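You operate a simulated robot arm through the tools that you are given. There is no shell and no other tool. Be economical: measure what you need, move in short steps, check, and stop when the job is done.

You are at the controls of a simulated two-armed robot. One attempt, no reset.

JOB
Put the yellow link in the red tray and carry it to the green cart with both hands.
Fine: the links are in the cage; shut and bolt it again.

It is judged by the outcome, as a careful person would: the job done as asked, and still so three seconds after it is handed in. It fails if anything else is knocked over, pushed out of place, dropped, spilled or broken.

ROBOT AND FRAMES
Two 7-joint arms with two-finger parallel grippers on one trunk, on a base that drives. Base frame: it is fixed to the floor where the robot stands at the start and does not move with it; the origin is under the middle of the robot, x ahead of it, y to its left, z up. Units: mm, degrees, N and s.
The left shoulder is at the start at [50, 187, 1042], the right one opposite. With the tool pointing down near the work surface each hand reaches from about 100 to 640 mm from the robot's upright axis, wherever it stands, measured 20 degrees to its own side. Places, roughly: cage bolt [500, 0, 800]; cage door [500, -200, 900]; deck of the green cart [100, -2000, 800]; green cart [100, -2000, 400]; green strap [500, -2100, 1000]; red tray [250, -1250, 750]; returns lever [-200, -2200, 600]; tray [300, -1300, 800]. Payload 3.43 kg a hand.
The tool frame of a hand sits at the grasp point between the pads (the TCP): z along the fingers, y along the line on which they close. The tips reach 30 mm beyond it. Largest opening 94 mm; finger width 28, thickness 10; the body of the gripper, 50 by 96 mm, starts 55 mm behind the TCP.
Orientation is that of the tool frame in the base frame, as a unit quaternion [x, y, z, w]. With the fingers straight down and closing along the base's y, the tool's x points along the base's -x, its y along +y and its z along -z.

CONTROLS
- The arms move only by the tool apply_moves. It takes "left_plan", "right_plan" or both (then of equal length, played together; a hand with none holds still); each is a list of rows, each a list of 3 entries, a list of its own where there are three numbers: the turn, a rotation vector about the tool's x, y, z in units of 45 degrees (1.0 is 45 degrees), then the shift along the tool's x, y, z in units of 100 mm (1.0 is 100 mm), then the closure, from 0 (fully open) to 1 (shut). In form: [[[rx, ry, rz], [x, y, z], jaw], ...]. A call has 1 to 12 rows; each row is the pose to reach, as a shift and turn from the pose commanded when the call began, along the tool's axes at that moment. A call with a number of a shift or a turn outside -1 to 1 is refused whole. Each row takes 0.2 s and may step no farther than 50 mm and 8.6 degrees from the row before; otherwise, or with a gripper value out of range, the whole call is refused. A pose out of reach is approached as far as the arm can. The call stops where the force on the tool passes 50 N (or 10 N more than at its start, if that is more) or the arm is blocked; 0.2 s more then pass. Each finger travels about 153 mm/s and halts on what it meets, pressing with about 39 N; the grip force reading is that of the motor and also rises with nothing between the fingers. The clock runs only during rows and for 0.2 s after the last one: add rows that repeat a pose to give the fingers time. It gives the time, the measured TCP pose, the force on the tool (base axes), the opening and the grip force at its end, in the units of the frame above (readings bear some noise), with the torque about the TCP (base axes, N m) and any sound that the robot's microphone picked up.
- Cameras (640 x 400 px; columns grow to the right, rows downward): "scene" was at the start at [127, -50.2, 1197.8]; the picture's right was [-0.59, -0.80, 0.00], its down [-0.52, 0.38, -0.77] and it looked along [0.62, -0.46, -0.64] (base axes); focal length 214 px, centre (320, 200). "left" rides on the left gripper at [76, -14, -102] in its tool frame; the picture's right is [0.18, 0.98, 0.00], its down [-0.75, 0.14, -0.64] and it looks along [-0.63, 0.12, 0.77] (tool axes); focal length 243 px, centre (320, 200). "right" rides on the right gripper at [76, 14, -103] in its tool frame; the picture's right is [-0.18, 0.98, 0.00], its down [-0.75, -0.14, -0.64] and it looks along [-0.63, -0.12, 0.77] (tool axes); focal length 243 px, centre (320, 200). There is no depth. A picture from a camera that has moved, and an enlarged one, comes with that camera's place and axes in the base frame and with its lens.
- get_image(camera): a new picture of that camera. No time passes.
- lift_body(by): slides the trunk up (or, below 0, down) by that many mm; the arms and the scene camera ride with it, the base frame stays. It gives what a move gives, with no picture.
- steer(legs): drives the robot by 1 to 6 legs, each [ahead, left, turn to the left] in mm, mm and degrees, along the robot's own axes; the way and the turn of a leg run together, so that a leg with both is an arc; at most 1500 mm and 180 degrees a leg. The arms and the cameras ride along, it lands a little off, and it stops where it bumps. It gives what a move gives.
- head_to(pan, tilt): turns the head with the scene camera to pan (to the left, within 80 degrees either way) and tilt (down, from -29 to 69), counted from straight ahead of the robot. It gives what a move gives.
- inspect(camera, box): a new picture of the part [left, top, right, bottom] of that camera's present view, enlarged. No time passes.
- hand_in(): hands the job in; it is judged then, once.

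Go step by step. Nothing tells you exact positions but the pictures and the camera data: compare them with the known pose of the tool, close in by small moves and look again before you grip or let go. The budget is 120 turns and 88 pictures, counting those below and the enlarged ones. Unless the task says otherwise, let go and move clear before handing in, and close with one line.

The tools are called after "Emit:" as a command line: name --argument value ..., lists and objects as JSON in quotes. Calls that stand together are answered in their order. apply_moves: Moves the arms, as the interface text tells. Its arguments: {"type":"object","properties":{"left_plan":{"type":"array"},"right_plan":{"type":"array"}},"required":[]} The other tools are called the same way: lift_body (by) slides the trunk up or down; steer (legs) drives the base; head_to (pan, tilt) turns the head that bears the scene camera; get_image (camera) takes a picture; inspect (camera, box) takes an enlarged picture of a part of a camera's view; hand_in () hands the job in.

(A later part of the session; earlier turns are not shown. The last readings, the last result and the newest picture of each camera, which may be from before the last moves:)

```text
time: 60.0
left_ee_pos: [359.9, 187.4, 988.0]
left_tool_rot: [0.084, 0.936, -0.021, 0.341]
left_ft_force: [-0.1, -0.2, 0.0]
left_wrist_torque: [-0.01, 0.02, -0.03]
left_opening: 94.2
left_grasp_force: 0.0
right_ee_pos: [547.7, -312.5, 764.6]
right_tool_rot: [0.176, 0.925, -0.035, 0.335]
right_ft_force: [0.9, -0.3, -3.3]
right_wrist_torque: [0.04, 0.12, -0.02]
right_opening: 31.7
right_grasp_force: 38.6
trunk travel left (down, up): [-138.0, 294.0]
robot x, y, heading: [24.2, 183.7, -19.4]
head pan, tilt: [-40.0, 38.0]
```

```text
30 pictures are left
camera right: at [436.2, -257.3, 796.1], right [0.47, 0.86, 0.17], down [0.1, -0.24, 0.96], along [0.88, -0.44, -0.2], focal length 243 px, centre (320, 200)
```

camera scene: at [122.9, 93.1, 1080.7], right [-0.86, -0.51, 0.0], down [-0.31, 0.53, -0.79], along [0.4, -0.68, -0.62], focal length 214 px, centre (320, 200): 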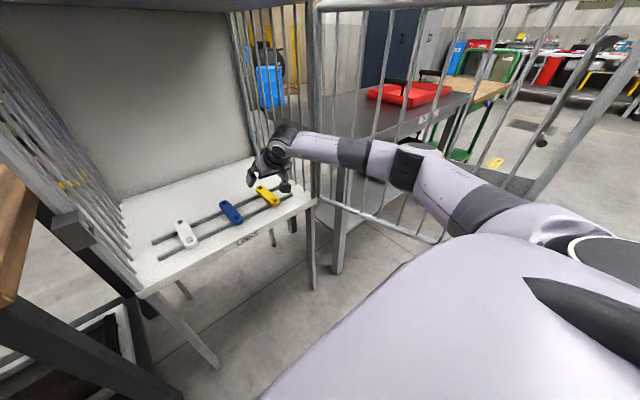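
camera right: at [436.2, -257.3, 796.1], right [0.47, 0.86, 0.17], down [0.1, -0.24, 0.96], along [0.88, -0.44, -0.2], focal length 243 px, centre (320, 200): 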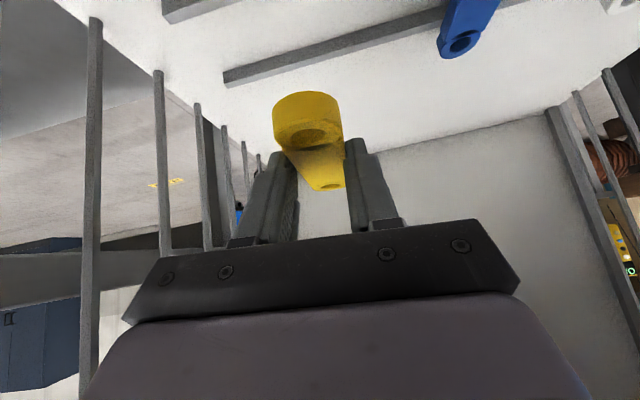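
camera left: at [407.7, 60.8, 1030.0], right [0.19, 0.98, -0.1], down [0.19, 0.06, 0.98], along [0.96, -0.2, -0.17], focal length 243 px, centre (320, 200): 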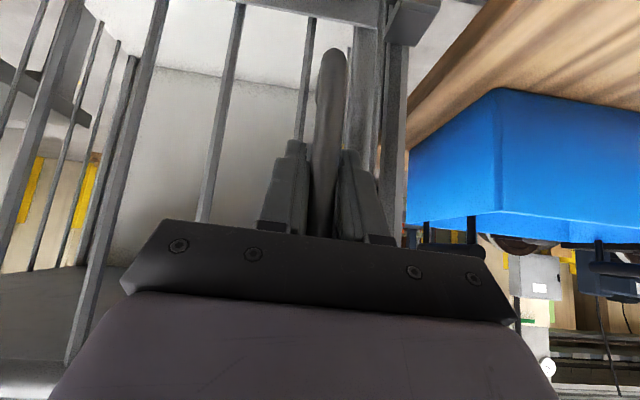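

The link is securely in hand (~3 N weight). I'll back out of the cage to open floor and straighten to heading 0, then retract the right hand with the link while re-aiming the left hand downwards for closing the door.

Emit:
steer --legs '[[-200, 20, 0], [-360, 0, 0], [0, 0, 19.4]]'

Emit:
apply_moves --right_plan '[[[0, 0, 0], [0.25, 0, -0.21], 0.95], [[0, 0, 0], [0.5, 0, -0.42], 0.95], [[0, 0, 0], [0.75, 0, -0.64], 0.95], [[0, 0, 0], [0.75, 0, -0.64], 0.95], [[0, 0, 0], [0.75, 0, -0.64], 0.95]]' --left_plan '[[[0, 0.18, 0], [-0.1, 0, 0.05], 1], [[0, 0.36, 0], [-0.2, 0, 0.1], 1], [[0, 0.54, 0], [-0.3, 0, 0.15], 1], [[0, 0.72, 0], [-0.4, 0, 0.2], 1], [[0, 0.89, 0], [-0.5, 0, 0.25], 1]]'

Emit:
apply_moves --right_plan '[[[0, 0, 0], [0.25, 0, -0.21], 0.95], [[0, 0, 0], [0.5, 0, -0.42], 0.95], [[0, 0, 0], [0.75, 0, -0.64], 0.95]]'

Emit:
get_image --camera "right"

```text
time: 61.7
left_ee_pos: [179.6, 272.2, 988.4]
left_tool_rot: [0.086, 0.936, -0.021, 0.339]
left_ft_force: [0.6, -0.2, -0.5]
left_wrist_torque: [0.0, -0.01, 0.01]
left_opening: 94.3
left_grasp_force: 0.0
right_ee_pos: [365.0, -231.0, 760.7]
right_tool_rot: [0.178, 0.926, -0.036, 0.331]
right_ft_force: [0.1, -1.0, -3.1]
right_wrist_torque: [0.03, 0.08, 0.0]
right_opening: 31.4
right_grasp_force: 39.1
trunk travel left (down, up): [-138.0, 294.0]
robot x, y, heading: [-157.8, 271.6, -19.8]
head pan, tilt: [-40.0, 38.0]
stopped in leg 1: the robot was blocked; the commanded pose is now the measured one
```

```text
time: 62.9
left_ee_pos: [234.4, 262.5, 998.8]
left_tool_rot: [0.088, 0.996, 0.01, -0.003]
left_ft_force: [-0.1, -0.2, -0.1]
left_wrist_torque: [-0.01, -0.01, 0.01]
left_opening: 0.0
left_grasp_force: 32.9
right_ee_pos: [273.8, -194.2, 766.0]
right_tool_rot: [0.178, 0.925, -0.036, 0.333]
right_ft_force: [-1.3, -0.1, -3.2]
right_wrist_torque: [0.0, 0.12, 0.02]
right_opening: 31.4
right_grasp_force: 39.3
trunk travel left (down, up): [-138.0, 294.0]
robot x, y, heading: [-155.8, 273.7, -20.0]
head pan, tilt: [-40.0, 38.0]
```

```text
time: 63.7
left_ee_pos: [234.3, 261.6, 998.8]
left_tool_rot: [0.089, 0.996, 0.009, -0.002]
left_ft_force: [-0.4, -0.4, -0.1]
left_wrist_torque: [-0.06, 0.04, -0.05]
left_opening: 0.0
left_grasp_force: 32.8
right_ee_pos: [182.6, -160.4, 767.2]
right_tool_rot: [0.178, 0.925, -0.035, 0.332]
right_ft_force: [-0.3, -0.3, -4.3]
right_wrist_torque: [0.05, 0.1, 0.01]
right_opening: 31.7
right_grasp_force: 38.9
trunk travel left (down, up): [-138.0, 294.0]
robot x, y, heading: [-154.8, 272.7, -19.9]
head pan, tilt: [-40.0, 38.0]
```

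```text
29 pictures are left
camera right: at [69.2, -103.0, 800.0], right [0.48, 0.86, 0.17], down [0.1, -0.24, 0.96], along [0.87, -0.44, -0.2], focal length 243 px, centre (320, 200)
```

right: 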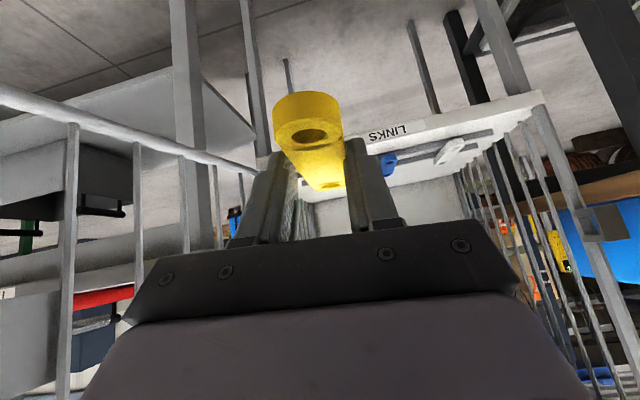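

The link is still held. The base stopped early against something, probably the elbow at the door edge. Now that the arm is retracted, I'll continue backing out.

Emit:
steer --legs '[[-330, 80, 0], [0, 0, 19.9]]'

Emit:
head_to --pan -30 --tilt 25

Emit:
get_image --camera "scene"

```text
time: 64.4
left_ee_pos: [233.6, 261.8, 1001.3]
left_tool_rot: [0.089, 0.996, 0.009, 0.0]
left_ft_force: [-0.8, 0.3, -0.3]
left_wrist_torque: [0.02, -0.01, -0.03]
left_opening: 0.0
left_grasp_force: 33.3
right_ee_pos: [180.7, -159.1, 767.0]
right_tool_rot: [0.179, 0.926, -0.035, 0.331]
right_ft_force: [-0.4, 0.4, -3.9]
right_wrist_torque: [0.03, 0.08, -0.02]
right_opening: 31.5
right_grasp_force: 39.2
trunk travel left (down, up): [-138.0, 294.0]
robot x, y, heading: [-155.6, 272.1, -19.9]
head pan, tilt: [-40.0, 38.0]
stopped in leg 1: the robot was blocked; the commanded pose is now the measured one
```

```text
time: 65.2
left_ee_pos: [233.9, 261.1, 999.2]
left_tool_rot: [0.089, 0.996, 0.01, -0.002]
left_ft_force: [-0.7, 0.2, 0.4]
left_wrist_torque: [-0.01, -0.02, 0.01]
left_opening: 0.1
left_grasp_force: 33.0
right_ee_pos: [182.1, -158.8, 767.1]
right_tool_rot: [0.178, 0.926, -0.035, 0.332]
right_ft_force: [0.3, -0.1, -4.2]
right_wrist_torque: [-0.01, 0.11, -0.03]
right_opening: 31.7
right_grasp_force: 38.5
trunk travel left (down, up): [-138.0, 294.0]
robot x, y, heading: [-156.8, 274.0, -20.0]
head pan, tilt: [-30.0, 25.0]
```

```text
28 pictures are left
camera scene: at [-40.7, 181.7, 1100.3], right [-0.77, -0.64, 0.0], down [-0.28, 0.33, -0.9], along [0.58, -0.69, -0.43], focal length 214 px, centre (320, 200)
```

scene: 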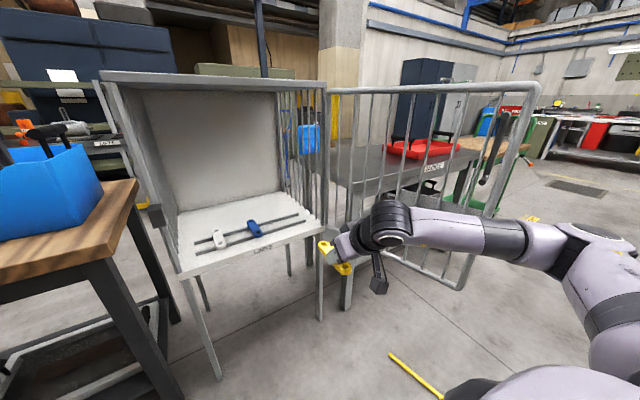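

The arm and door are clear, so whatever blocks me must be behind or to the left. I'll retreat in the direction I know is free.

Emit:
steer --legs '[[-140, -90, 0], [-100, -120, 0]]'

```text
time: 65.9
left_ee_pos: [233.7, 261.2, 999.1]
left_tool_rot: [0.09, 0.996, 0.009, -0.001]
left_ft_force: [0.4, 0.7, -0.7]
left_wrist_torque: [-0.01, 0.02, -0.01]
left_opening: 0.0
left_grasp_force: 33.0
right_ee_pos: [178.6, -160.4, 767.3]
right_tool_rot: [0.179, 0.926, -0.036, 0.33]
right_ft_force: [-0.3, 0.0, -3.0]
right_wrist_torque: [0.03, 0.09, 0.01]
right_opening: 31.3
right_grasp_force: 38.9
trunk travel left (down, up): [-138.0, 294.0]
robot x, y, heading: [-158.2, 270.4, -20.2]
head pan, tilt: [-30.0, 25.0]
stopped in leg 1: the robot was blocked; the commanded pose is now the measured one
```

Still blocked straight away. I need to look left and behind.

Emit:
head_to --pan 75 --tilt 35

Emit:
get_image --camera "scene"

```text
time: 67.7
left_ee_pos: [234.8, 260.3, 999.1]
left_tool_rot: [0.091, 0.996, 0.009, -0.002]
left_ft_force: [-0.2, -0.9, 0.1]
left_wrist_torque: [-0.02, 0.0, -0.02]
left_opening: 0.0
left_grasp_force: 32.5
right_ee_pos: [180.9, -160.5, 765.6]
right_tool_rot: [0.179, 0.926, -0.036, 0.33]
right_ft_force: [0.1, 0.7, -4.4]
right_wrist_torque: [-0.01, 0.11, -0.02]
right_opening: 31.4
right_grasp_force: 39.3
trunk travel left (down, up): [-138.0, 294.0]
robot x, y, heading: [-157.7, 272.9, -20.1]
head pan, tilt: [75.0, 35.0]
```

```text
27 pictures are left
camera scene: at [-49.3, 324.2, 1084.6], right [0.82, -0.57, 0.0], down [-0.33, -0.47, -0.82], along [0.47, 0.67, -0.58], focal length 214 px, centre (320, 200)
```

scene: 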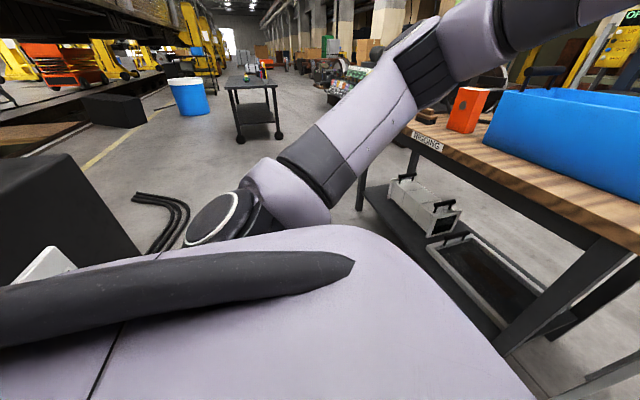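

There's a dark cabinet to the left and behind me, which is likely what I'm against. I'll move a little forward and to the right first, then back.

Emit:
steer --legs '[[60, -110, 0]]'

Emit:
head_to --pan -78 --tilt 30

Emit:
get_image --camera "scene"

```text
time: 69.0
left_ee_pos: [245.1, 148.5, 1002.5]
left_tool_rot: [0.093, 0.996, 0.005, 0.002]
left_ft_force: [-0.5, 0.7, -0.1]
left_wrist_torque: [-0.04, 0.02, 0.01]
left_opening: 0.3
left_grasp_force: 33.0
right_ee_pos: [184.3, -258.1, 762.6]
right_tool_rot: [0.163, 0.932, -0.032, 0.323]
right_ft_force: [0.7, 0.0, -3.3]
right_wrist_torque: [0.01, 0.1, -0.04]
right_opening: 31.6
right_grasp_force: 38.9
trunk travel left (down, up): [-138.0, 294.0]
robot x, y, heading: [-140.4, 156.7, -20.3]
head pan, tilt: [75.0, 35.0]
stopped in leg 1: the robot was blocked; the commanded pose is now the measured one
```

```text
time: 71.4
left_ee_pos: [244.7, 149.8, 1001.1]
left_tool_rot: [0.093, 0.996, 0.005, 0.002]
left_ft_force: [-0.1, -0.1, -0.2]
left_wrist_torque: [0.0, 0.04, 0.0]
left_opening: 0.0
left_grasp_force: 33.2
right_ee_pos: [184.9, -257.7, 760.9]
right_tool_rot: [0.163, 0.932, -0.032, 0.323]
right_ft_force: [-0.8, 0.4, -2.5]
right_wrist_torque: [0.04, 0.1, 0.0]
right_opening: 31.3
right_grasp_force: 39.7
trunk travel left (down, up): [-138.0, 294.0]
robot x, y, heading: [-140.3, 157.9, -19.9]
head pan, tilt: [-78.0, 30.0]
```

```text
26 pictures are left
camera scene: at [-102.6, 54.7, 1094.0], right [-0.99, 0.14, 0.0], down [0.07, 0.49, -0.87], along [-0.12, -0.86, -0.49], focal length 214 px, centre (320, 200)
```

scene: 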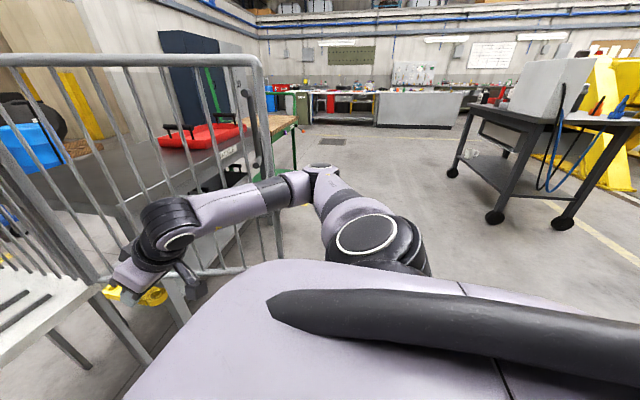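

The elbow is just touching the door's edge from inside. I'll go straight back along the stretch I've already driven, then turn to heading 0.

Emit:
steer --legs '[[-20, 15, 0], [-170, -35, 0], [-170, -62, 0]]'

```text
time: 73.4
left_ee_pos: [71.4, 183.3, 1002.0]
left_tool_rot: [0.098, 0.995, 0.009, 0.0]
left_ft_force: [0.2, -0.1, 0.1]
left_wrist_torque: [0.03, -0.04, 0.02]
left_opening: 0.2
left_grasp_force: 33.0
right_ee_pos: [7.7, -221.9, 755.4]
right_tool_rot: [0.17, 0.932, -0.03, 0.318]
right_ft_force: [0.4, 0.1, -3.5]
right_wrist_torque: [0.02, 0.11, 0.01]
right_opening: 31.2
right_grasp_force: 38.9
trunk travel left (down, up): [-138.0, 294.0]
robot x, y, heading: [-316.5, 203.8, -20.8]
head pan, tilt: [-78.0, 30.0]
stopped in leg 2: the robot was blocked; the commanded pose is now the measured one
```

I'm against the cabinet again at y≈204. I'll shift right first, then go straight back at lower y.

Emit:
steer --legs '[[24, -91, 0], [-187, -71, 0]]'

```text
time: 75.7
left_ee_pos: [-137.5, 88.9, 1001.3]
left_tool_rot: [0.098, 0.995, 0.008, 0.001]
left_ft_force: [0.1, 0.1, 0.2]
left_wrist_torque: [0.0, 0.0, -0.01]
left_opening: 0.2
left_grasp_force: 33.7
right_ee_pos: [-201.7, -315.8, 756.7]
right_tool_rot: [0.17, 0.932, -0.03, 0.32]
right_ft_force: [-0.1, 0.5, -4.1]
right_wrist_torque: [0.05, 0.07, -0.01]
right_opening: 31.5
right_grasp_force: 39.1
trunk travel left (down, up): [-138.0, 294.0]
robot x, y, heading: [-527.9, 106.5, -20.8]
head pan, tilt: [-78.0, 30.0]
```

Clear now. I'll circle round to the outer side of the door, straighten, raise the trunk for the left fingers to meet the top rail, and tuck the right hand with the link.

Emit:
steer --legs '[[248, -655, 0], [0, 0, 20.8]]'

Emit:
apply_moves --right_plan '[[[0, 0, 0], [0.25, 0, -0.21], 0.95], [[0, 0, 0], [0.5, 0, -0.42], 0.95], [[0, 0, 0], [0.75, 0, -0.64], 0.95]]'

Emit:
lift_body --by 110

Emit:
head_to --pan 10 --tilt 35

Emit:
get_image --camera "scene"

```text
time: 80.6
left_ee_pos: [-153.6, -463.3, 1000.9]
left_tool_rot: [-0.081, 0.997, 0.009, -0.002]
left_ft_force: [-0.3, -0.5, -0.4]
left_wrist_torque: [0.0, 0.02, -0.04]
left_opening: 0.0
left_grasp_force: 32.8
right_ee_pos: [-70.8, -864.7, 755.6]
right_tool_rot: [0.001, 0.947, 0.027, 0.319]
right_ft_force: [0.0, 0.2, -3.0]
right_wrist_torque: [-0.01, 0.13, -0.01]
right_opening: 31.2
right_grasp_force: 38.8
trunk travel left (down, up): [-138.0, 294.0]
robot x, y, heading: [-521.8, -582.5, -0.2]
head pan, tilt: [-78.0, 30.0]
```

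```text
time: 81.4
left_ee_pos: [-155.0, -463.7, 1001.1]
left_tool_rot: [-0.081, 0.997, 0.009, 0.0]
left_ft_force: [0.1, -0.7, -0.4]
left_wrist_torque: [-0.03, -0.05, 0.03]
left_opening: 0.2
left_grasp_force: 33.1
right_ee_pos: [-143.1, -866.3, 760.7]
right_tool_rot: [0.001, 0.948, 0.028, 0.318]
right_ft_force: [0.5, -0.1, -3.8]
right_wrist_torque: [0.02, 0.07, 0.01]
right_opening: 31.4
right_grasp_force: 38.8
right hand out of reach, approached as far as the arm can: row 3
trunk travel left (down, up): [-138.0, 294.0]
robot x, y, heading: [-521.2, -586.4, -0.3]
head pan, tilt: [-78.0, 30.0]
```

```text
time: 82.8
left_ee_pos: [-154.4, -462.4, 1110.2]
left_tool_rot: [-0.081, 0.997, 0.009, -0.001]
left_ft_force: [0.1, 0.4, -0.1]
left_wrist_torque: [0.02, 0.01, 0.0]
left_opening: 0.0
left_grasp_force: 33.0
right_ee_pos: [-143.1, -865.3, 870.5]
right_tool_rot: [0.001, 0.947, 0.027, 0.319]
right_ft_force: [-1.3, 0.9, -4.0]
right_wrist_torque: [-0.01, 0.11, -0.01]
right_opening: 31.5
right_grasp_force: 39.2
trunk travel left (down, up): [-248.0, 184.0]
robot x, y, heading: [-522.9, -581.1, -0.1]
head pan, tilt: [-78.0, 30.0]
```

```text
time: 84.4
left_ee_pos: [-154.3, -463.6, 1111.1]
left_tool_rot: [-0.081, 0.997, 0.008, -0.001]
left_ft_force: [0.3, 0.4, 0.5]
left_wrist_torque: [-0.01, -0.01, 0.01]
left_opening: 0.0
left_grasp_force: 32.8
right_ee_pos: [-144.1, -866.3, 871.6]
right_tool_rot: [0.0, 0.947, 0.028, 0.319]
right_ft_force: [0.1, -0.4, -3.2]
right_wrist_torque: [0.0, 0.1, 0.01]
right_opening: 31.2
right_grasp_force: 39.1
trunk travel left (down, up): [-248.0, 184.0]
robot x, y, heading: [-523.5, -582.0, -0.2]
head pan, tilt: [10.0, 35.0]
```

```text
25 pictures are left
camera scene: at [-378.2, -568.5, 1195.2], right [0.17, -0.99, 0.0], down [-0.57, -0.1, -0.82], along [0.81, 0.14, -0.57], focal length 214 px, centre (320, 200)
```

scene: 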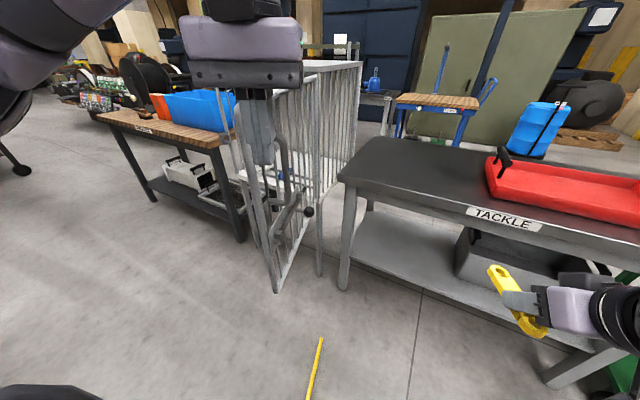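

The door edge is at [-61, -393] and the left finger is at top-rail height on its outer side. I'll drive the base so the finger sweeps the door closed along its arc.

Emit:
steer --legs '[[254, -27, 0], [10, 170, 0], [47, 105, 0], [80, 84, 0]]'

Emit:
get_image --camera "scene"

```text
time: 89.0
left_ee_pos: [237.3, -137.8, 1110.6]
left_tool_rot: [-0.079, 0.997, 0.008, -0.001]
left_ft_force: [-0.7, 0.1, -0.1]
left_wrist_torque: [0.0, -0.01, 0.0]
left_opening: 0.2
left_grasp_force: 33.1
right_ee_pos: [246.0, -541.7, 871.4]
right_tool_rot: [0.003, 0.947, 0.026, 0.32]
right_ft_force: [0.9, 0.0, -4.1]
right_wrist_torque: [0.01, 0.08, -0.03]
right_opening: 31.5
right_grasp_force: 39.4
trunk travel left (down, up): [-248.0, 184.0]
robot x, y, heading: [-133.5, -257.6, -0.6]
head pan, tilt: [10.0, 35.0]
```

```text
24 pictures are left
camera scene: at [12.4, -242.6, 1195.1], right [0.17, -0.99, 0.0], down [-0.57, -0.09, -0.82], along [0.81, 0.14, -0.57], focal length 214 px, centre (320, 200)
```

scene: 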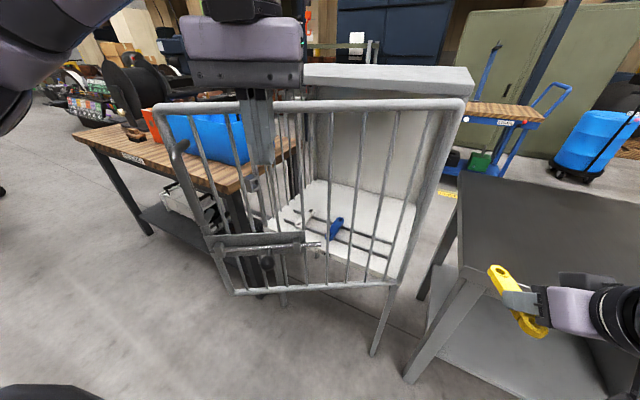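

The door follows nicely, now ~50° open. I'll shift the right hand outward to clear the hinge post and continue closing.

Emit:
apply_moves --right_plan '[[[0, 0, 0], [0, -0.3, 0], 0.95], [[0, 0, 0], [-0.1, -0.6, -0.12], 0.95]]'

Emit:
steer --legs '[[104, 55, 0], [85, 15, 0]]'

Emit:
get_image --camera "scene"

```text
time: 89.6
left_ee_pos: [236.4, -139.0, 1110.4]
left_tool_rot: [-0.078, 0.997, 0.009, 0.0]
left_ft_force: [0.6, 0.8, 0.2]
left_wrist_torque: [-0.03, -0.01, 0.02]
left_opening: 0.0
left_grasp_force: 33.1
right_ee_pos: [246.4, -601.3, 883.2]
right_tool_rot: [0.003, 0.948, 0.027, 0.318]
right_ft_force: [0.2, -0.1, -4.3]
right_wrist_torque: [0.01, 0.11, 0.03]
right_opening: 31.7
right_grasp_force: 39.3
trunk travel left (down, up): [-248.0, 184.0]
robot x, y, heading: [-133.0, -256.8, -0.8]
head pan, tilt: [10.0, 35.0]
```

```text
time: 91.5
left_ee_pos: [425.6, -68.8, 1110.6]
left_tool_rot: [-0.079, 0.997, 0.009, -0.001]
left_ft_force: [0.9, 0.5, -0.5]
left_wrist_torque: [-0.01, -0.01, 0.01]
left_opening: 0.0
left_grasp_force: 32.9
right_ee_pos: [436.8, -532.4, 884.6]
right_tool_rot: [0.002, 0.948, 0.027, 0.318]
right_ft_force: [0.8, -0.2, -3.9]
right_wrist_torque: [-0.02, 0.1, 0.01]
right_opening: 31.3
right_grasp_force: 38.3
trunk travel left (down, up): [-248.0, 184.0]
robot x, y, heading: [55.6, -188.1, -0.3]
head pan, tilt: [10.0, 35.0]
```

```text
23 pictures are left
camera scene: at [201.3, -174.6, 1195.1], right [0.17, -0.99, 0.0], down [-0.57, -0.1, -0.82], along [0.81, 0.14, -0.57], focal length 214 px, centre (320, 200)
```

scene: 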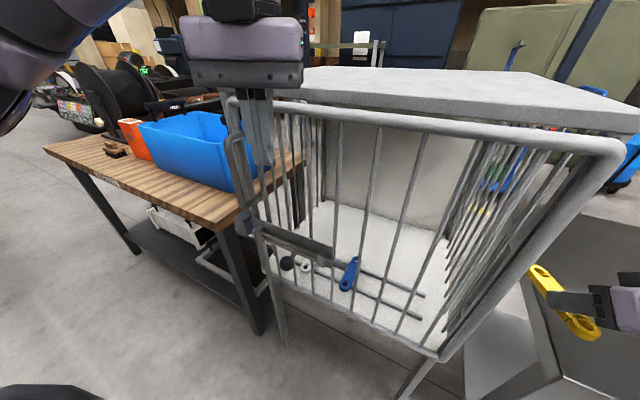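

The door is ~15° from shut. I'll drive 60 mm more, then finish the push with the arm, which stops on force.

Emit:
steer --legs '[[60, -6, 0]]'

Emit:
apply_moves --left_plan '[[[0, 0, 0], [-0.15, 0, 0], 1], [[0, 0, 0], [-0.3, 0, 0], 1], [[0, 0, 0], [-0.4, 0, 0], 1], [[0, 0, 0], [-0.5, 0, 0], 1], [[0, 0, 0], [-0.6, 0, 0], 1]]'

Emit:
get_image --camera "scene"

```text
time: 92.5
left_ee_pos: [486.6, -76.8, 1111.2]
left_tool_rot: [-0.079, 0.997, 0.009, -0.001]
left_ft_force: [-0.3, -0.3, 0.0]
left_wrist_torque: [-0.03, 0.04, 0.01]
left_opening: 0.5
left_grasp_force: 33.1
right_ee_pos: [495.7, -539.1, 884.0]
right_tool_rot: [0.003, 0.948, 0.026, 0.318]
right_ft_force: [-0.1, 0.5, -4.0]
right_wrist_torque: [-0.04, 0.13, 0.0]
right_opening: 31.3
right_grasp_force: 39.2
trunk travel left (down, up): [-248.0, 184.0]
robot x, y, heading: [117.0, -195.2, -0.4]
head pan, tilt: [10.0, 35.0]
```

```text
time: 93.2
left_ee_pos: [509.3, -74.1, 1111.7]
left_tool_rot: [-0.065, 0.998, 0.014, -0.008]
left_ft_force: [-21.5, 3.7, 0.5]
left_wrist_torque: [-0.1, -0.41, -0.23]
left_opening: 0.4
left_grasp_force: 33.0
right_ee_pos: [490.9, -538.4, 884.7]
right_tool_rot: [0.002, 0.948, 0.027, 0.318]
right_ft_force: [0.5, 0.6, -2.7]
right_wrist_torque: [-0.02, 0.07, 0.01]
right_opening: 31.3
right_grasp_force: 38.7
trunk travel left (down, up): [-248.0, 184.0]
robot x, y, heading: [112.8, -195.1, -0.5]
head pan, tilt: [10.0, 35.0]
stopped in row 3 (left hand): the force on the tool passed its limit (the readings are from after the stop); the commanded pose is now the measured one
```

```text
22 pictures are left
camera scene: at [256.5, -180.6, 1195.8], right [0.17, -0.99, 0.0], down [-0.56, -0.1, -0.82], along [0.81, 0.14, -0.57], focal length 214 px, centre (320, 200)
```

scene: 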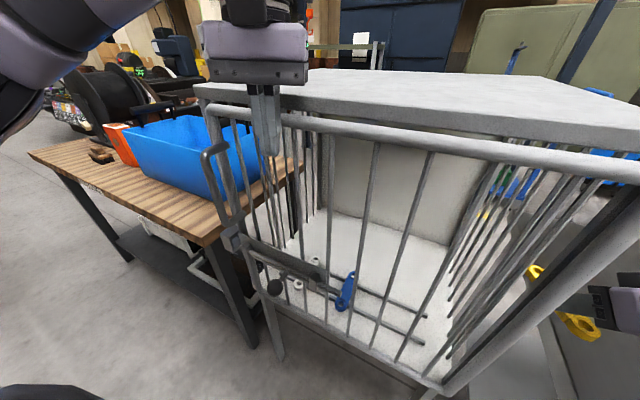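

The door is shut against its stop. Now I'll take the left hand back, turn it to the bolt's axis and lower it beside the knob with fingers closed, to push the knob towards the keeper.

Emit:
apply_moves --left_plan '[[[0, 0, 0], [0.3, 0.05, 0], 1], [[0, 0, 0.155], [0.6, 0.1, 0], 1], [[0, 0, 0.31], [0.8, 0.14, 0], 1], [[0, 0, 0.465], [0.98, 0.18, 0], 1], [[0, 0, 0.62], [0.98, 0.18, 0], 1]]'

Emit:
apply_moves --left_plan '[[[0, 0, 0], [0.17, -0.06, 0.4], 1], [[0, 0, 0], [0.35, -0.13, 0.8], 1], [[0, 0, 0], [0.35, -0.13, 1.0], 1]]'

Emit:
apply_moves --left_plan '[[[0, 0, 0], [0, 0, 0.5], 1], [[0, 0, 0], [0, 0, 1.0], 1]]'

Emit:
get_image --camera "left"

```text
time: 94.4
left_ee_pos: [414.3, -69.2, 1110.5]
left_tool_rot: [0.176, 0.984, 0.012, -0.011]
left_ft_force: [0.6, -0.5, -1.0]
left_wrist_torque: [0.03, 0.02, 0.01]
left_opening: 0.1
left_grasp_force: 32.9
right_ee_pos: [494.3, -539.8, 883.9]
right_tool_rot: [0.003, 0.948, 0.026, 0.318]
right_ft_force: [0.0, 0.0, -4.2]
right_wrist_torque: [-0.01, 0.11, 0.02]
right_opening: 31.6
right_grasp_force: 38.7
trunk travel left (down, up): [-248.0, 184.0]
robot x, y, heading: [113.0, -195.6, -0.4]
head pan, tilt: [10.0, 35.0]
```

```text
time: 95.2
left_ee_pos: [375.1, -64.8, 1009.9]
left_tool_rot: [0.175, 0.984, 0.011, -0.01]
left_ft_force: [0.8, -0.4, -0.9]
left_wrist_torque: [0.02, 0.0, -0.03]
left_opening: 0.1
left_grasp_force: 33.0
right_ee_pos: [494.4, -540.2, 883.6]
right_tool_rot: [0.003, 0.948, 0.026, 0.318]
right_ft_force: [0.3, 0.9, -3.2]
right_wrist_torque: [-0.03, 0.11, 0.02]
right_opening: 31.4
right_grasp_force: 39.5
trunk travel left (down, up): [-248.0, 184.0]
robot x, y, heading: [113.5, -193.1, -0.4]
head pan, tilt: [10.0, 35.0]
```

```text
time: 95.8
left_ee_pos: [372.5, -62.7, 909.6]
left_tool_rot: [0.174, 0.985, 0.011, -0.011]
left_ft_force: [0.1, 0.3, 0.0]
left_wrist_torque: [-0.02, 0.02, -0.01]
left_opening: 0.0
left_grasp_force: 33.4
right_ee_pos: [494.3, -539.3, 883.6]
right_tool_rot: [0.003, 0.948, 0.026, 0.318]
right_ft_force: [0.1, 0.2, -3.6]
right_wrist_torque: [-0.03, 0.12, 0.02]
right_opening: 31.7
right_grasp_force: 39.1
trunk travel left (down, up): [-248.0, 184.0]
robot x, y, heading: [115.8, -196.6, -0.4]
head pan, tilt: [10.0, 35.0]
```

```text
21 pictures are left
camera left: at [297.9, -52.8, 1013.5], right [0.17, 0.99, 0.02], down [0.77, -0.14, 0.63], along [0.62, -0.09, -0.78], focal length 243 px, centre (320, 200)
```

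left: 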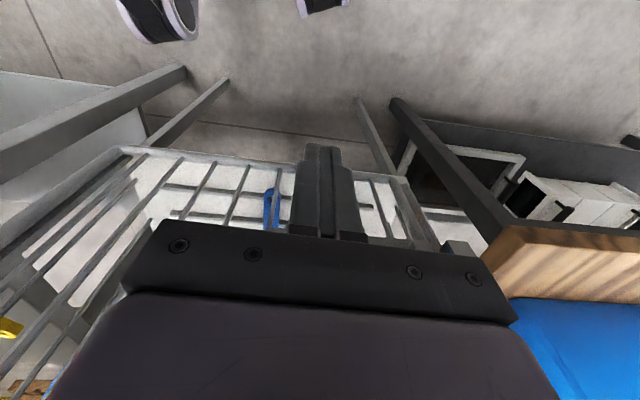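

The knob is hidden right behind the fingers, as expected ([468, -58, 834]). I'll lower, step to its right side, go in, then push towards the keeper.

Emit:
apply_moves --left_plan '[[[0, 0, 0], [0, -0.1, 0.3], 1], [[0, 0, 0], [0, -0.12, 0.66], 1], [[0, 0, 0], [-0.3, -0.12, 0.66], 1], [[0, 0, 0], [-0.6, -0.12, 0.66], 1], [[0, 0, 0], [-0.88, -0.12, 0.66], 1]]'

Emit:
get_image --camera "left"

```text
time: 97.0
left_ee_pos: [453.2, -104.2, 843.9]
left_tool_rot: [0.175, 0.984, 0.012, -0.01]
left_ft_force: [0.6, -0.5, -0.7]
left_wrist_torque: [-0.03, 0.02, -0.01]
left_opening: 0.0
left_grasp_force: 33.1
right_ee_pos: [494.8, -539.0, 883.0]
right_tool_rot: [0.003, 0.948, 0.027, 0.319]
right_ft_force: [0.2, -0.9, -3.6]
right_wrist_torque: [-0.07, 0.08, 0.0]
right_opening: 31.4
right_grasp_force: 38.9
trunk travel left (down, up): [-248.0, 184.0]
robot x, y, heading: [116.0, -190.3, -0.3]
head pan, tilt: [10.0, 35.0]
```

```text
20 pictures are left
camera left: at [378.2, -93.5, 947.0], right [0.17, 0.99, 0.02], down [0.77, -0.14, 0.63], along [0.62, -0.09, -0.78], focal length 243 px, centre (320, 200)
```

left: 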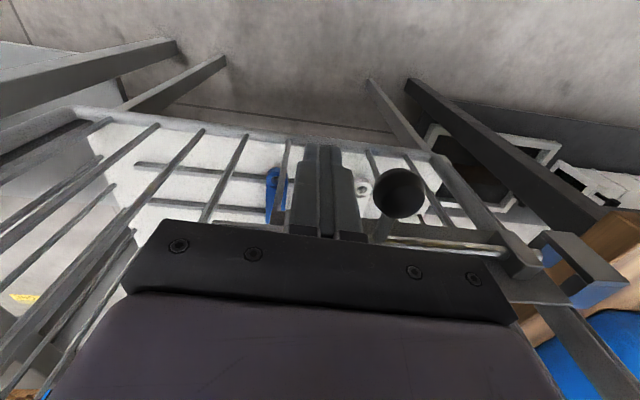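

The knob is just to the left of the closed fingers. Pushing it along to the keeper now.

Emit:
apply_moves --left_plan '[[[0, 0, 0], [0, 0.15, 0], 1], [[0, 0, 0], [0, 0.3, 0], 1], [[0, 0, 0], [0, 0.43, 0], 1], [[0, 0, 0], [0, 0.55, 0], 1], [[0, 0, 0], [0, 0.65, 0], 1], [[0, 0, 0], [0, 0.75, 0], 1]]'

Emit:
get_image --camera "left"

```text
time: 98.4
left_ee_pos: [476.7, -37.3, 844.4]
left_tool_rot: [0.178, 0.984, 0.009, -0.011]
left_ft_force: [-7.7, -16.1, -1.7]
left_wrist_torque: [-0.28, 0.12, -0.06]
left_opening: 0.0
left_grasp_force: 33.0
right_ee_pos: [494.0, -541.3, 883.7]
right_tool_rot: [0.003, 0.948, 0.028, 0.318]
right_ft_force: [-1.5, 0.3, -3.1]
right_wrist_torque: [0.0, 0.07, -0.01]
right_opening: 31.6
right_grasp_force: 39.2
trunk travel left (down, up): [-248.0, 184.0]
robot x, y, heading: [113.4, -196.3, -0.7]
head pan, tilt: [10.0, 35.0]
```

```text
19 pictures are left
camera left: at [402.3, -26.1, 948.3], right [0.17, 0.98, 0.02], down [0.77, -0.15, 0.62], along [0.62, -0.09, -0.78], focal length 243 px, centre (320, 200)
```

left: 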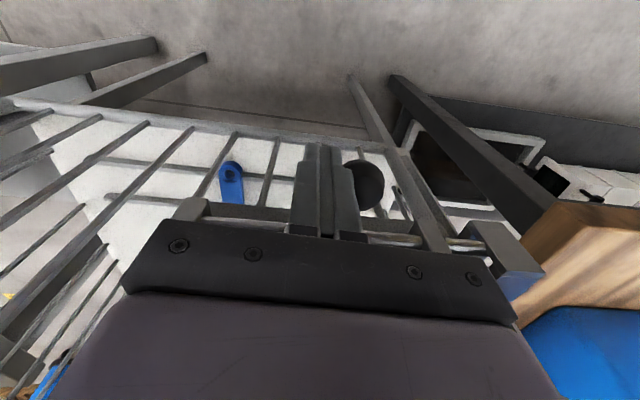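

The knob is back at [487, -15], its original bolted position. I'll press slightly to the stop, then withdraw the hand.

Emit:
apply_moves --left_plan '[[[0, 0, 0], [0, 0.08, 0], 1], [[0, 0, 0], [0, -0.06, 0], 1], [[0, 0, 0], [0.4, -0.06, 0], 1], [[0, 0, 0], [0.85, -0.06, 0], 1]]'

Emit:
steer --legs '[[-250, 0, 0]]'

Emit:
inspect --camera "scene" --box '[160, 60, 420, 280]'

```text
time: 99.4
left_ee_pos: [396.5, -6.8, 846.9]
left_tool_rot: [0.173, 0.985, 0.012, -0.011]
left_ft_force: [-0.7, 0.2, -0.1]
left_wrist_torque: [-0.05, 0.01, 0.0]
left_opening: 0.0
left_grasp_force: 32.7
right_ee_pos: [494.4, -540.0, 884.0]
right_tool_rot: [0.002, 0.948, 0.027, 0.318]
right_ft_force: [-0.2, 0.7, -2.7]
right_wrist_torque: [-0.01, 0.08, -0.03]
right_opening: 31.4
right_grasp_force: 39.2
trunk travel left (down, up): [-248.0, 184.0]
robot x, y, heading: [114.3, -193.1, -0.4]
head pan, tilt: [10.0, 35.0]
```

```text
time: 101.3
left_ee_pos: [142.3, -6.1, 848.5]
left_tool_rot: [0.175, 0.985, 0.012, -0.012]
left_ft_force: [1.1, 0.3, -0.4]
left_wrist_torque: [-0.02, -0.02, -0.04]
left_opening: 0.2
left_grasp_force: 32.3
right_ee_pos: [238.5, -538.0, 882.8]
right_tool_rot: [0.003, 0.948, 0.027, 0.318]
right_ft_force: [0.1, 0.2, -3.3]
right_wrist_torque: [-0.01, 0.07, 0.0]
right_opening: 31.5
right_grasp_force: 39.1
trunk travel left (down, up): [-248.0, 184.0]
robot x, y, heading: [-140.6, -192.9, -0.4]
head pan, tilt: [10.0, 35.0]
```

```text
1.82 times, centred on (290, 170) of scene
camera zoom: at [4.5, -179.5, 1195.2], right [0.16, -0.99, 0.0], down [-0.57, -0.09, -0.82], along [0.81, 0.13, -0.57], focal length 390 px, centre (374, 254)
```

zoom: 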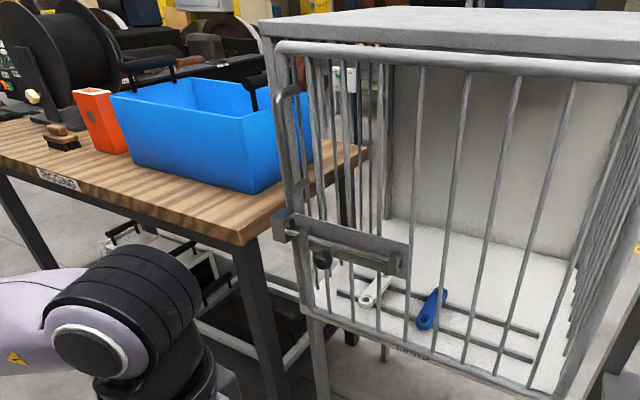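

The door is shut and bolted, with the rod in the keeper and the white and blue links still inside. Next I'll drive to face the red tray on the steel table (estimated centre [355, -1300]).

Emit:
lift_body --by 100

Emit:
steer --legs '[[-160, -957, 0], [0, 0, -13.2]]'

Emit:
head_to --pan 0 --tilt 35

Emit:
get_image --camera "scene"

```text
time: 102.6
left_ee_pos: [143.8, -6.7, 946.6]
left_tool_rot: [0.175, 0.984, 0.012, -0.012]
left_ft_force: [0.3, -0.5, 0.2]
left_wrist_torque: [-0.01, -0.02, 0.0]
left_opening: 0.3
left_grasp_force: 33.0
right_ee_pos: [238.0, -538.6, 983.2]
right_tool_rot: [0.004, 0.948, 0.026, 0.318]
right_ft_force: [-0.5, 0.8, -3.6]
right_wrist_torque: [0.03, 0.1, -0.02]
right_opening: 31.1
right_grasp_force: 39.0
trunk travel left (down, up): [-348.0, 84.0]
robot x, y, heading: [-140.8, -193.8, -0.5]
head pan, tilt: [10.0, 35.0]
```

```text
time: 108.5
left_ee_pos: [10.3, -1022.4, 947.3]
left_tool_rot: [0.284, 0.959, 0.013, -0.01]
left_ft_force: [-0.2, 0.6, -0.1]
left_wrist_torque: [-0.02, -0.01, 0.01]
left_opening: 0.0
left_grasp_force: 33.4
right_ee_pos: [-12.9, -1561.8, 984.4]
right_tool_rot: [0.109, 0.941, -0.009, 0.319]
right_ft_force: [0.3, -0.2, -4.0]
right_wrist_torque: [0.05, 0.07, -0.02]
right_opening: 31.4
right_grasp_force: 38.9
trunk travel left (down, up): [-348.0, 84.0]
robot x, y, heading: [-309.5, -1141.4, -13.1]
head pan, tilt: [10.0, 35.0]
```

```text
time: 109.2
left_ee_pos: [10.6, -1023.1, 948.3]
left_tool_rot: [0.284, 0.959, 0.013, -0.01]
left_ft_force: [-0.5, 0.7, -0.4]
left_wrist_torque: [0.0, 0.04, 0.0]
left_opening: 0.0
left_grasp_force: 32.9
right_ee_pos: [-14.2, -1563.3, 983.3]
right_tool_rot: [0.109, 0.942, -0.009, 0.318]
right_ft_force: [1.6, 0.5, -2.6]
right_wrist_torque: [0.01, 0.1, -0.03]
right_opening: 31.5
right_grasp_force: 38.5
trunk travel left (down, up): [-348.0, 84.0]
robot x, y, heading: [-308.3, -1142.8, -13.4]
head pan, tilt: [0.0, 35.0]
```

```text
17 pictures are left
camera scene: at [-164.8, -1175.6, 1295.2], right [-0.23, -0.97, 0.0], down [-0.56, 0.13, -0.82], along [0.8, -0.19, -0.57], focal length 214 px, centre (320, 200)
```

scene: 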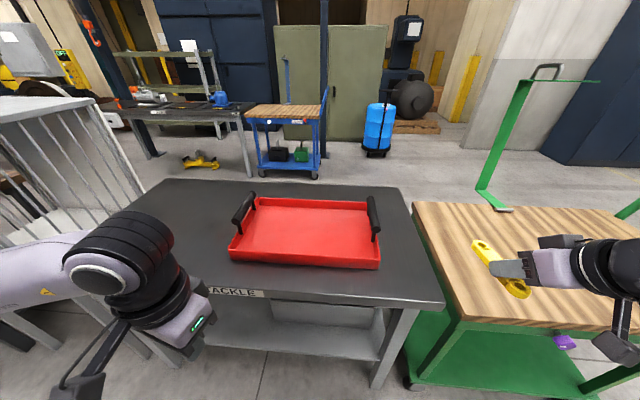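

The tray is clear in view: handles at about [440, -1060, 870] and [315, -1467, 870], tray yaw about -17°, and the cart with its wooden deck is to the right. I'll drive up squarely and carry the link over the tray with the right hand.

Emit:
steer --legs '[[178, 72, -3.6]]'

Emit:
apply_moves --right_plan '[[[0, 0, 0], [-0.16, 0.33, 0.12], 0.95], [[0, 0, 0], [-0.32, 0.66, 0.24], 0.95], [[0, 0, 0], [-0.48, 1.0, 0.36], 0.95]]'

Emit:
apply_moves --right_plan '[[[0, 0, 0], [-0.16, 0.33, 0.12], 0.95], [[0, 0, 0], [-0.32, 0.66, 0.24], 0.95], [[0, 0, 0], [-0.5, 1.0, 0.37], 0.95]]'

Emit:
get_image --camera "scene"

```text
time: 110.8
left_ee_pos: [195.8, -1021.9, 948.5]
left_tool_rot: [0.317, 0.948, 0.014, -0.01]
left_ft_force: [-0.7, 0.6, 0.5]
left_wrist_torque: [0.01, -0.03, 0.01]
left_opening: 0.0
left_grasp_force: 33.0
right_ee_pos: [134.0, -1557.4, 982.3]
right_tool_rot: [0.141, 0.938, -0.019, 0.317]
right_ft_force: [0.1, -0.6, -3.6]
right_wrist_torque: [0.01, 0.09, 0.04]
right_opening: 31.2
right_grasp_force: 39.2
trunk travel left (down, up): [-348.0, 84.0]
robot x, y, heading: [-130.2, -1119.0, -17.3]
head pan, tilt: [0.0, 35.0]
stopped in leg 1: the robot was blocked; the commanded pose is now the measured one
```

```text
time: 111.6
left_ee_pos: [196.4, -1021.0, 947.3]
left_tool_rot: [0.316, 0.949, 0.012, -0.01]
left_ft_force: [-0.6, 0.0, 0.2]
left_wrist_torque: [-0.01, -0.02, 0.0]
left_opening: 0.1
left_grasp_force: 32.3
right_ee_pos: [222.6, -1476.3, 990.6]
right_tool_rot: [0.141, 0.937, -0.02, 0.318]
right_ft_force: [0.4, 1.1, -3.3]
right_wrist_torque: [0.03, 0.09, -0.02]
right_opening: 31.6
right_grasp_force: 39.0
trunk travel left (down, up): [-348.0, 84.0]
robot x, y, heading: [-132.9, -1115.6, -17.2]
head pan, tilt: [0.0, 35.0]
```

```text
time: 112.4
left_ee_pos: [195.3, -1021.9, 947.0]
left_tool_rot: [0.315, 0.949, 0.012, -0.01]
left_ft_force: [0.4, -0.2, -0.4]
left_wrist_torque: [0.0, 0.0, -0.03]
left_opening: 0.0
left_grasp_force: 33.5
right_ee_pos: [309.2, -1397.9, 997.7]
right_tool_rot: [0.141, 0.937, -0.02, 0.318]
right_ft_force: [-0.2, 0.1, -3.4]
right_wrist_torque: [0.04, 0.11, -0.01]
right_opening: 31.4
right_grasp_force: 39.4
trunk travel left (down, up): [-348.0, 84.0]
robot x, y, heading: [-130.0, -1119.2, -17.2]
head pan, tilt: [0.0, 35.0]
```

```text
16 pictures are left
camera scene: at [10.8, -1161.5, 1295.1], right [-0.3, -0.96, 0.0], down [-0.55, 0.17, -0.82], along [0.78, -0.24, -0.57], focal length 214 px, centre (320, 200)
```

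scene: 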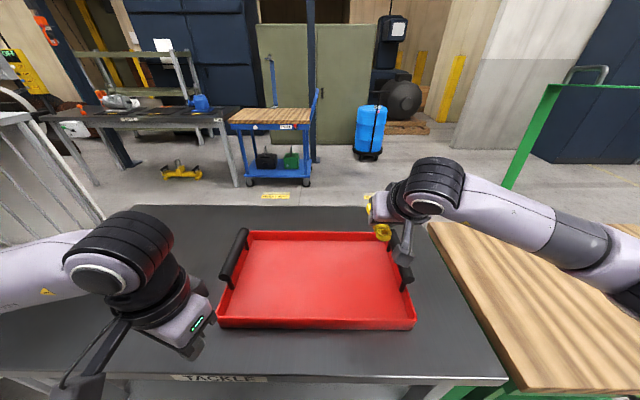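

The tray is centred near [367, -1261]. I'll move the link over its right-centre and descend, stopping above the tray floor.

Emit:
apply_moves --right_plan '[[[0, 0, 0], [0, 0.4, 0], 0.95], [[0, 0, 0], [0.1, 0.78, 0.1], 0.95], [[0, 0, 0], [0.35, 0.78, 0.45], 0.95], [[0, 0, 0], [0.6, 0.78, 0.8], 0.95]]'

Emit:
apply_moves --right_plan '[[[0, 0, 0], [0.2, 0, 0.28], 0.95], [[0, 0, 0], [0.36, 0, 0.48], 0.95]]'

Emit:
get_image --camera "right"

Emit:
get_image --camera "scene"

```text
time: 113.4
left_ee_pos: [195.7, -1022.6, 947.0]
left_tool_rot: [0.317, 0.948, 0.012, -0.009]
left_ft_force: [-0.3, -0.7, -0.1]
left_wrist_torque: [-0.01, 0.01, -0.01]
left_opening: 0.0
left_grasp_force: 32.9
right_ee_pos: [331.6, -1320.8, 900.0]
right_tool_rot: [0.141, 0.937, -0.019, 0.319]
right_ft_force: [0.2, 1.1, -3.8]
right_wrist_torque: [-0.02, 0.1, 0.06]
right_opening: 31.2
right_grasp_force: 38.5
trunk travel left (down, up): [-348.0, 84.0]
robot x, y, heading: [-130.4, -1118.3, -16.9]
head pan, tilt: [0.0, 35.0]
```

```text
time: 114.0
left_ee_pos: [194.8, -1022.0, 947.6]
left_tool_rot: [0.316, 0.949, 0.012, -0.01]
left_ft_force: [-0.8, -0.4, -0.3]
left_wrist_torque: [-0.02, 0.03, 0.01]
left_opening: 0.2
left_grasp_force: 32.7
right_ee_pos: [334.8, -1315.4, 843.5]
right_tool_rot: [0.141, 0.935, -0.018, 0.324]
right_ft_force: [0.1, -1.1, 10.9]
right_wrist_torque: [-0.57, -1.12, -0.1]
right_opening: 31.4
right_grasp_force: 38.8
trunk travel left (down, up): [-348.0, 84.0]
robot x, y, heading: [-127.1, -1118.0, -17.3]
head pan, tilt: [0.0, 35.0]
```

```text
15 pictures are left
camera right: at [218.2, -1268.8, 878.1], right [0.41, 0.9, 0.17], down [0.14, -0.24, 0.96], along [0.9, -0.37, -0.23], focal length 243 px, centre (320, 200)
```

right: 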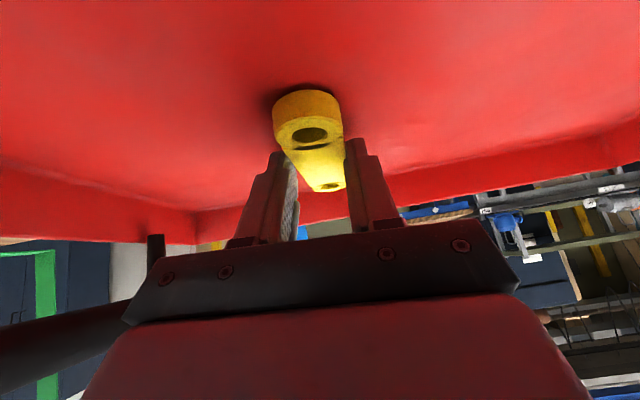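

```text
14 pictures are left
camera scene: at [9.0, -1161.4, 1295.8], right [-0.3, -0.96, 0.0], down [-0.55, 0.17, -0.82], along [0.78, -0.24, -0.57], focal length 214 px, centre (320, 200)
```

scene: 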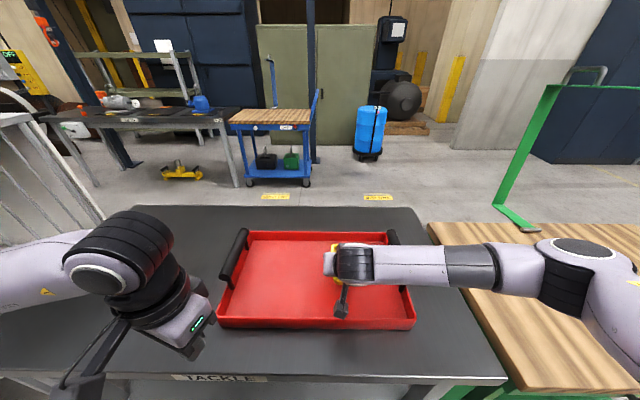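

Contact with the tray floor (~14 N), so the link is down; the tray floor is at z≈812. I'll open the fingers and lift straight away.

Emit:
apply_moves --right_plan '[[[0, 0, 0], [-0.03, 0, -0.04], 0.8], [[0, 0, 0], [-0.03, 0, -0.04], 0.4], [[0, 0, 0], [-0.03, 0, -0.04], 0.3], [[0, 0, 0], [-0.2, 0, -0.28], 0.3], [[0, 0, 0], [-0.45, 0, -0.6], 0.3], [[0, 0, 0], [-0.7, 0, -0.92], 0.2]]'

Emit:
apply_moves --right_plan '[[[0, 0.18, 0], [0.1, -0.4, -0.2], 0], [[0, 0.36, 0], [0.15, -0.8, -0.3], 0], [[0, 0.54, 0], [0.2, -0.95, -0.35], 0], [[0, 0.72, 0], [0.2, -0.95, -0.35], 0], [[0, 0.83, 0], [0.2, -0.95, -0.35], 0]]' --left_plan '[[[0, 0, -0.1], [0, 0, -0.2], 0.5], [[0, 0, -0.2], [0, 0, -0.5], 0], [[0, 0, -0.3], [0, 0, -0.7], 0], [[0, 0, -0.4], [0, 0, -0.7], 0], [[0, 0, -0.42], [0, 0, -0.7], 0]]'

Emit:
get_image --camera "scene"

```text
time: 115.4
left_ee_pos: [195.6, -1021.0, 947.7]
left_tool_rot: [0.315, 0.949, 0.013, -0.01]
left_ft_force: [0.2, 0.6, -0.2]
left_wrist_torque: [0.02, 0.0, -0.01]
left_opening: 0.1
left_grasp_force: 32.7
right_ee_pos: [327.5, -1321.9, 954.5]
right_tool_rot: [0.141, 0.937, -0.019, 0.318]
right_ft_force: [-0.1, 0.5, 0.0]
right_wrist_torque: [-0.04, 0.0, 0.02]
right_opening: 75.0
right_grasp_force: 0.1
trunk travel left (down, up): [-348.0, 84.0]
robot x, y, heading: [-128.7, -1118.0, -17.1]
head pan, tilt: [0.0, 35.0]
```

```text
time: 116.6
left_ee_pos: [197.2, -1023.4, 1018.1]
left_tool_rot: [0.155, 0.988, 0.014, -0.007]
left_ft_force: [-0.3, 0.5, -1.0]
left_wrist_torque: [-0.02, 0.0, 0.02]
left_opening: 94.2
left_grasp_force: 0.0
right_ee_pos: [266.7, -1405.7, 966.6]
right_tool_rot: [0.139, 0.99, 0.027, 0.0]
right_ft_force: [-0.1, 0.4, 0.4]
right_wrist_torque: [0.04, 0.0, -0.02]
right_opening: 94.1
right_grasp_force: 0.1
trunk travel left (down, up): [-348.0, 84.0]
robot x, y, heading: [-128.6, -1120.0, -17.2]
head pan, tilt: [0.0, 35.0]
```

```text
13 pictures are left
camera scene: at [10.5, -1161.8, 1295.2], right [-0.3, -0.96, 0.0], down [-0.55, 0.17, -0.82], along [0.78, -0.24, -0.57], focal length 214 px, centre (320, 200)
```

scene: 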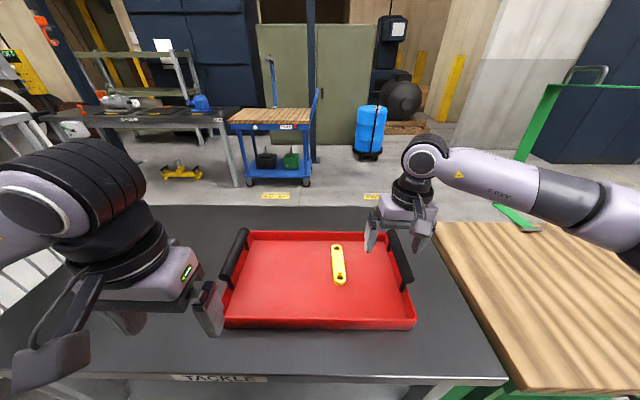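

The link is lying in the tray. Next I'll bring both hands over the two handles, with the fingers closing sideways, and check with the wrist cameras.

Emit:
apply_moves --left_plan '[[[0, 0, 0], [-0.4, 0.03, 0], 0], [[0, 0, 0], [-0.8, 0.06, 0], 0], [[0, 0, 0], [-1.0, 0.1, 0], 0]]' --right_plan '[[[0, 0, 0], [0, -0.15, 0], 0], [[0, 0, 0], [-0.06, -0.32, 0], 0], [[0, 0, 0], [-0.06, -0.32, 0], 0]]'

Emit:
apply_moves --left_plan '[[[0, 0, 0], [-0.4, 0.03, 0.1], 0], [[0, 0, 0], [-0.8, 0.06, 0.3], 0], [[0, 0, 0], [-1.0, 0.11, 0.4], 0]]'

Emit:
get_image --camera "left"

Emit:
get_image --camera "right"

```text
time: 117.4
left_ee_pos: [294.5, -1045.7, 1014.5]
left_tool_rot: [0.157, 0.988, 0.014, -0.007]
left_ft_force: [0.4, -0.3, -0.5]
left_wrist_torque: [0.01, -0.01, -0.01]
left_opening: 94.1
left_grasp_force: 0.1
right_ee_pos: [265.4, -1437.1, 963.2]
right_tool_rot: [0.14, 0.99, 0.027, 0.001]
right_ft_force: [-0.6, 0.4, -1.2]
right_wrist_torque: [-0.03, -0.02, 0.0]
right_opening: 94.0
right_grasp_force: 0.1
trunk travel left (down, up): [-348.0, 84.0]
robot x, y, heading: [-128.1, -1119.2, -17.1]
head pan, tilt: [0.0, 35.0]
```

```text
time: 118.2
left_ee_pos: [392.2, -1062.8, 973.6]
left_tool_rot: [0.156, 0.988, 0.015, -0.009]
left_ft_force: [0.2, 0.7, -0.1]
left_wrist_torque: [0.0, 0.0, 0.03]
left_opening: 93.7
left_grasp_force: 0.1
right_ee_pos: [265.9, -1436.5, 963.3]
right_tool_rot: [0.139, 0.99, 0.027, 0.001]
right_ft_force: [0.3, -0.1, 0.2]
right_wrist_torque: [0.02, -0.01, 0.0]
right_opening: 94.3
right_grasp_force: 0.1
trunk travel left (down, up): [-348.0, 84.0]
robot x, y, heading: [-128.5, -1118.9, -17.1]
head pan, tilt: [0.0, 35.0]
```

```text
12 pictures are left
camera left: at [317.6, -1055.9, 1076.5], right [0.13, 0.99, 0.03], down [0.77, -0.12, 0.63], along [0.63, -0.06, -0.78], focal length 243 px, centre (320, 200)
```

left: 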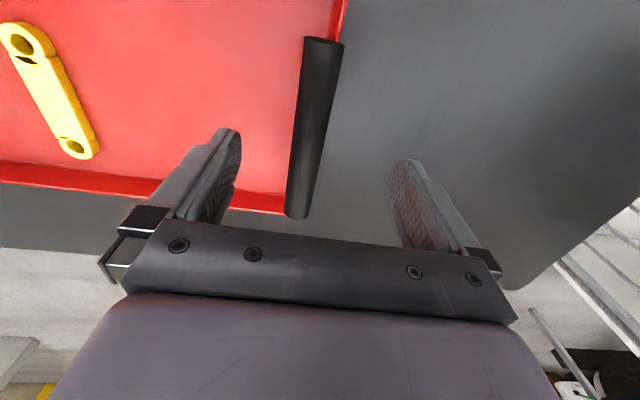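

```text
11 pictures are left
camera right: at [194.1, -1405.7, 1065.7], right [0.45, 0.89, 0.05], down [0.68, -0.38, 0.63], along [0.58, -0.25, -0.77], focal length 243 px, centre (320, 200)
```

right: 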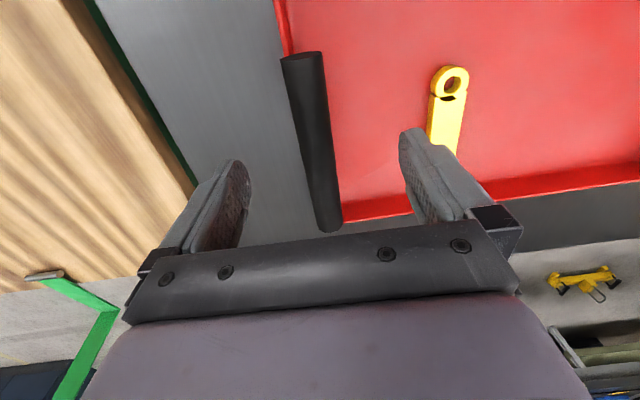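

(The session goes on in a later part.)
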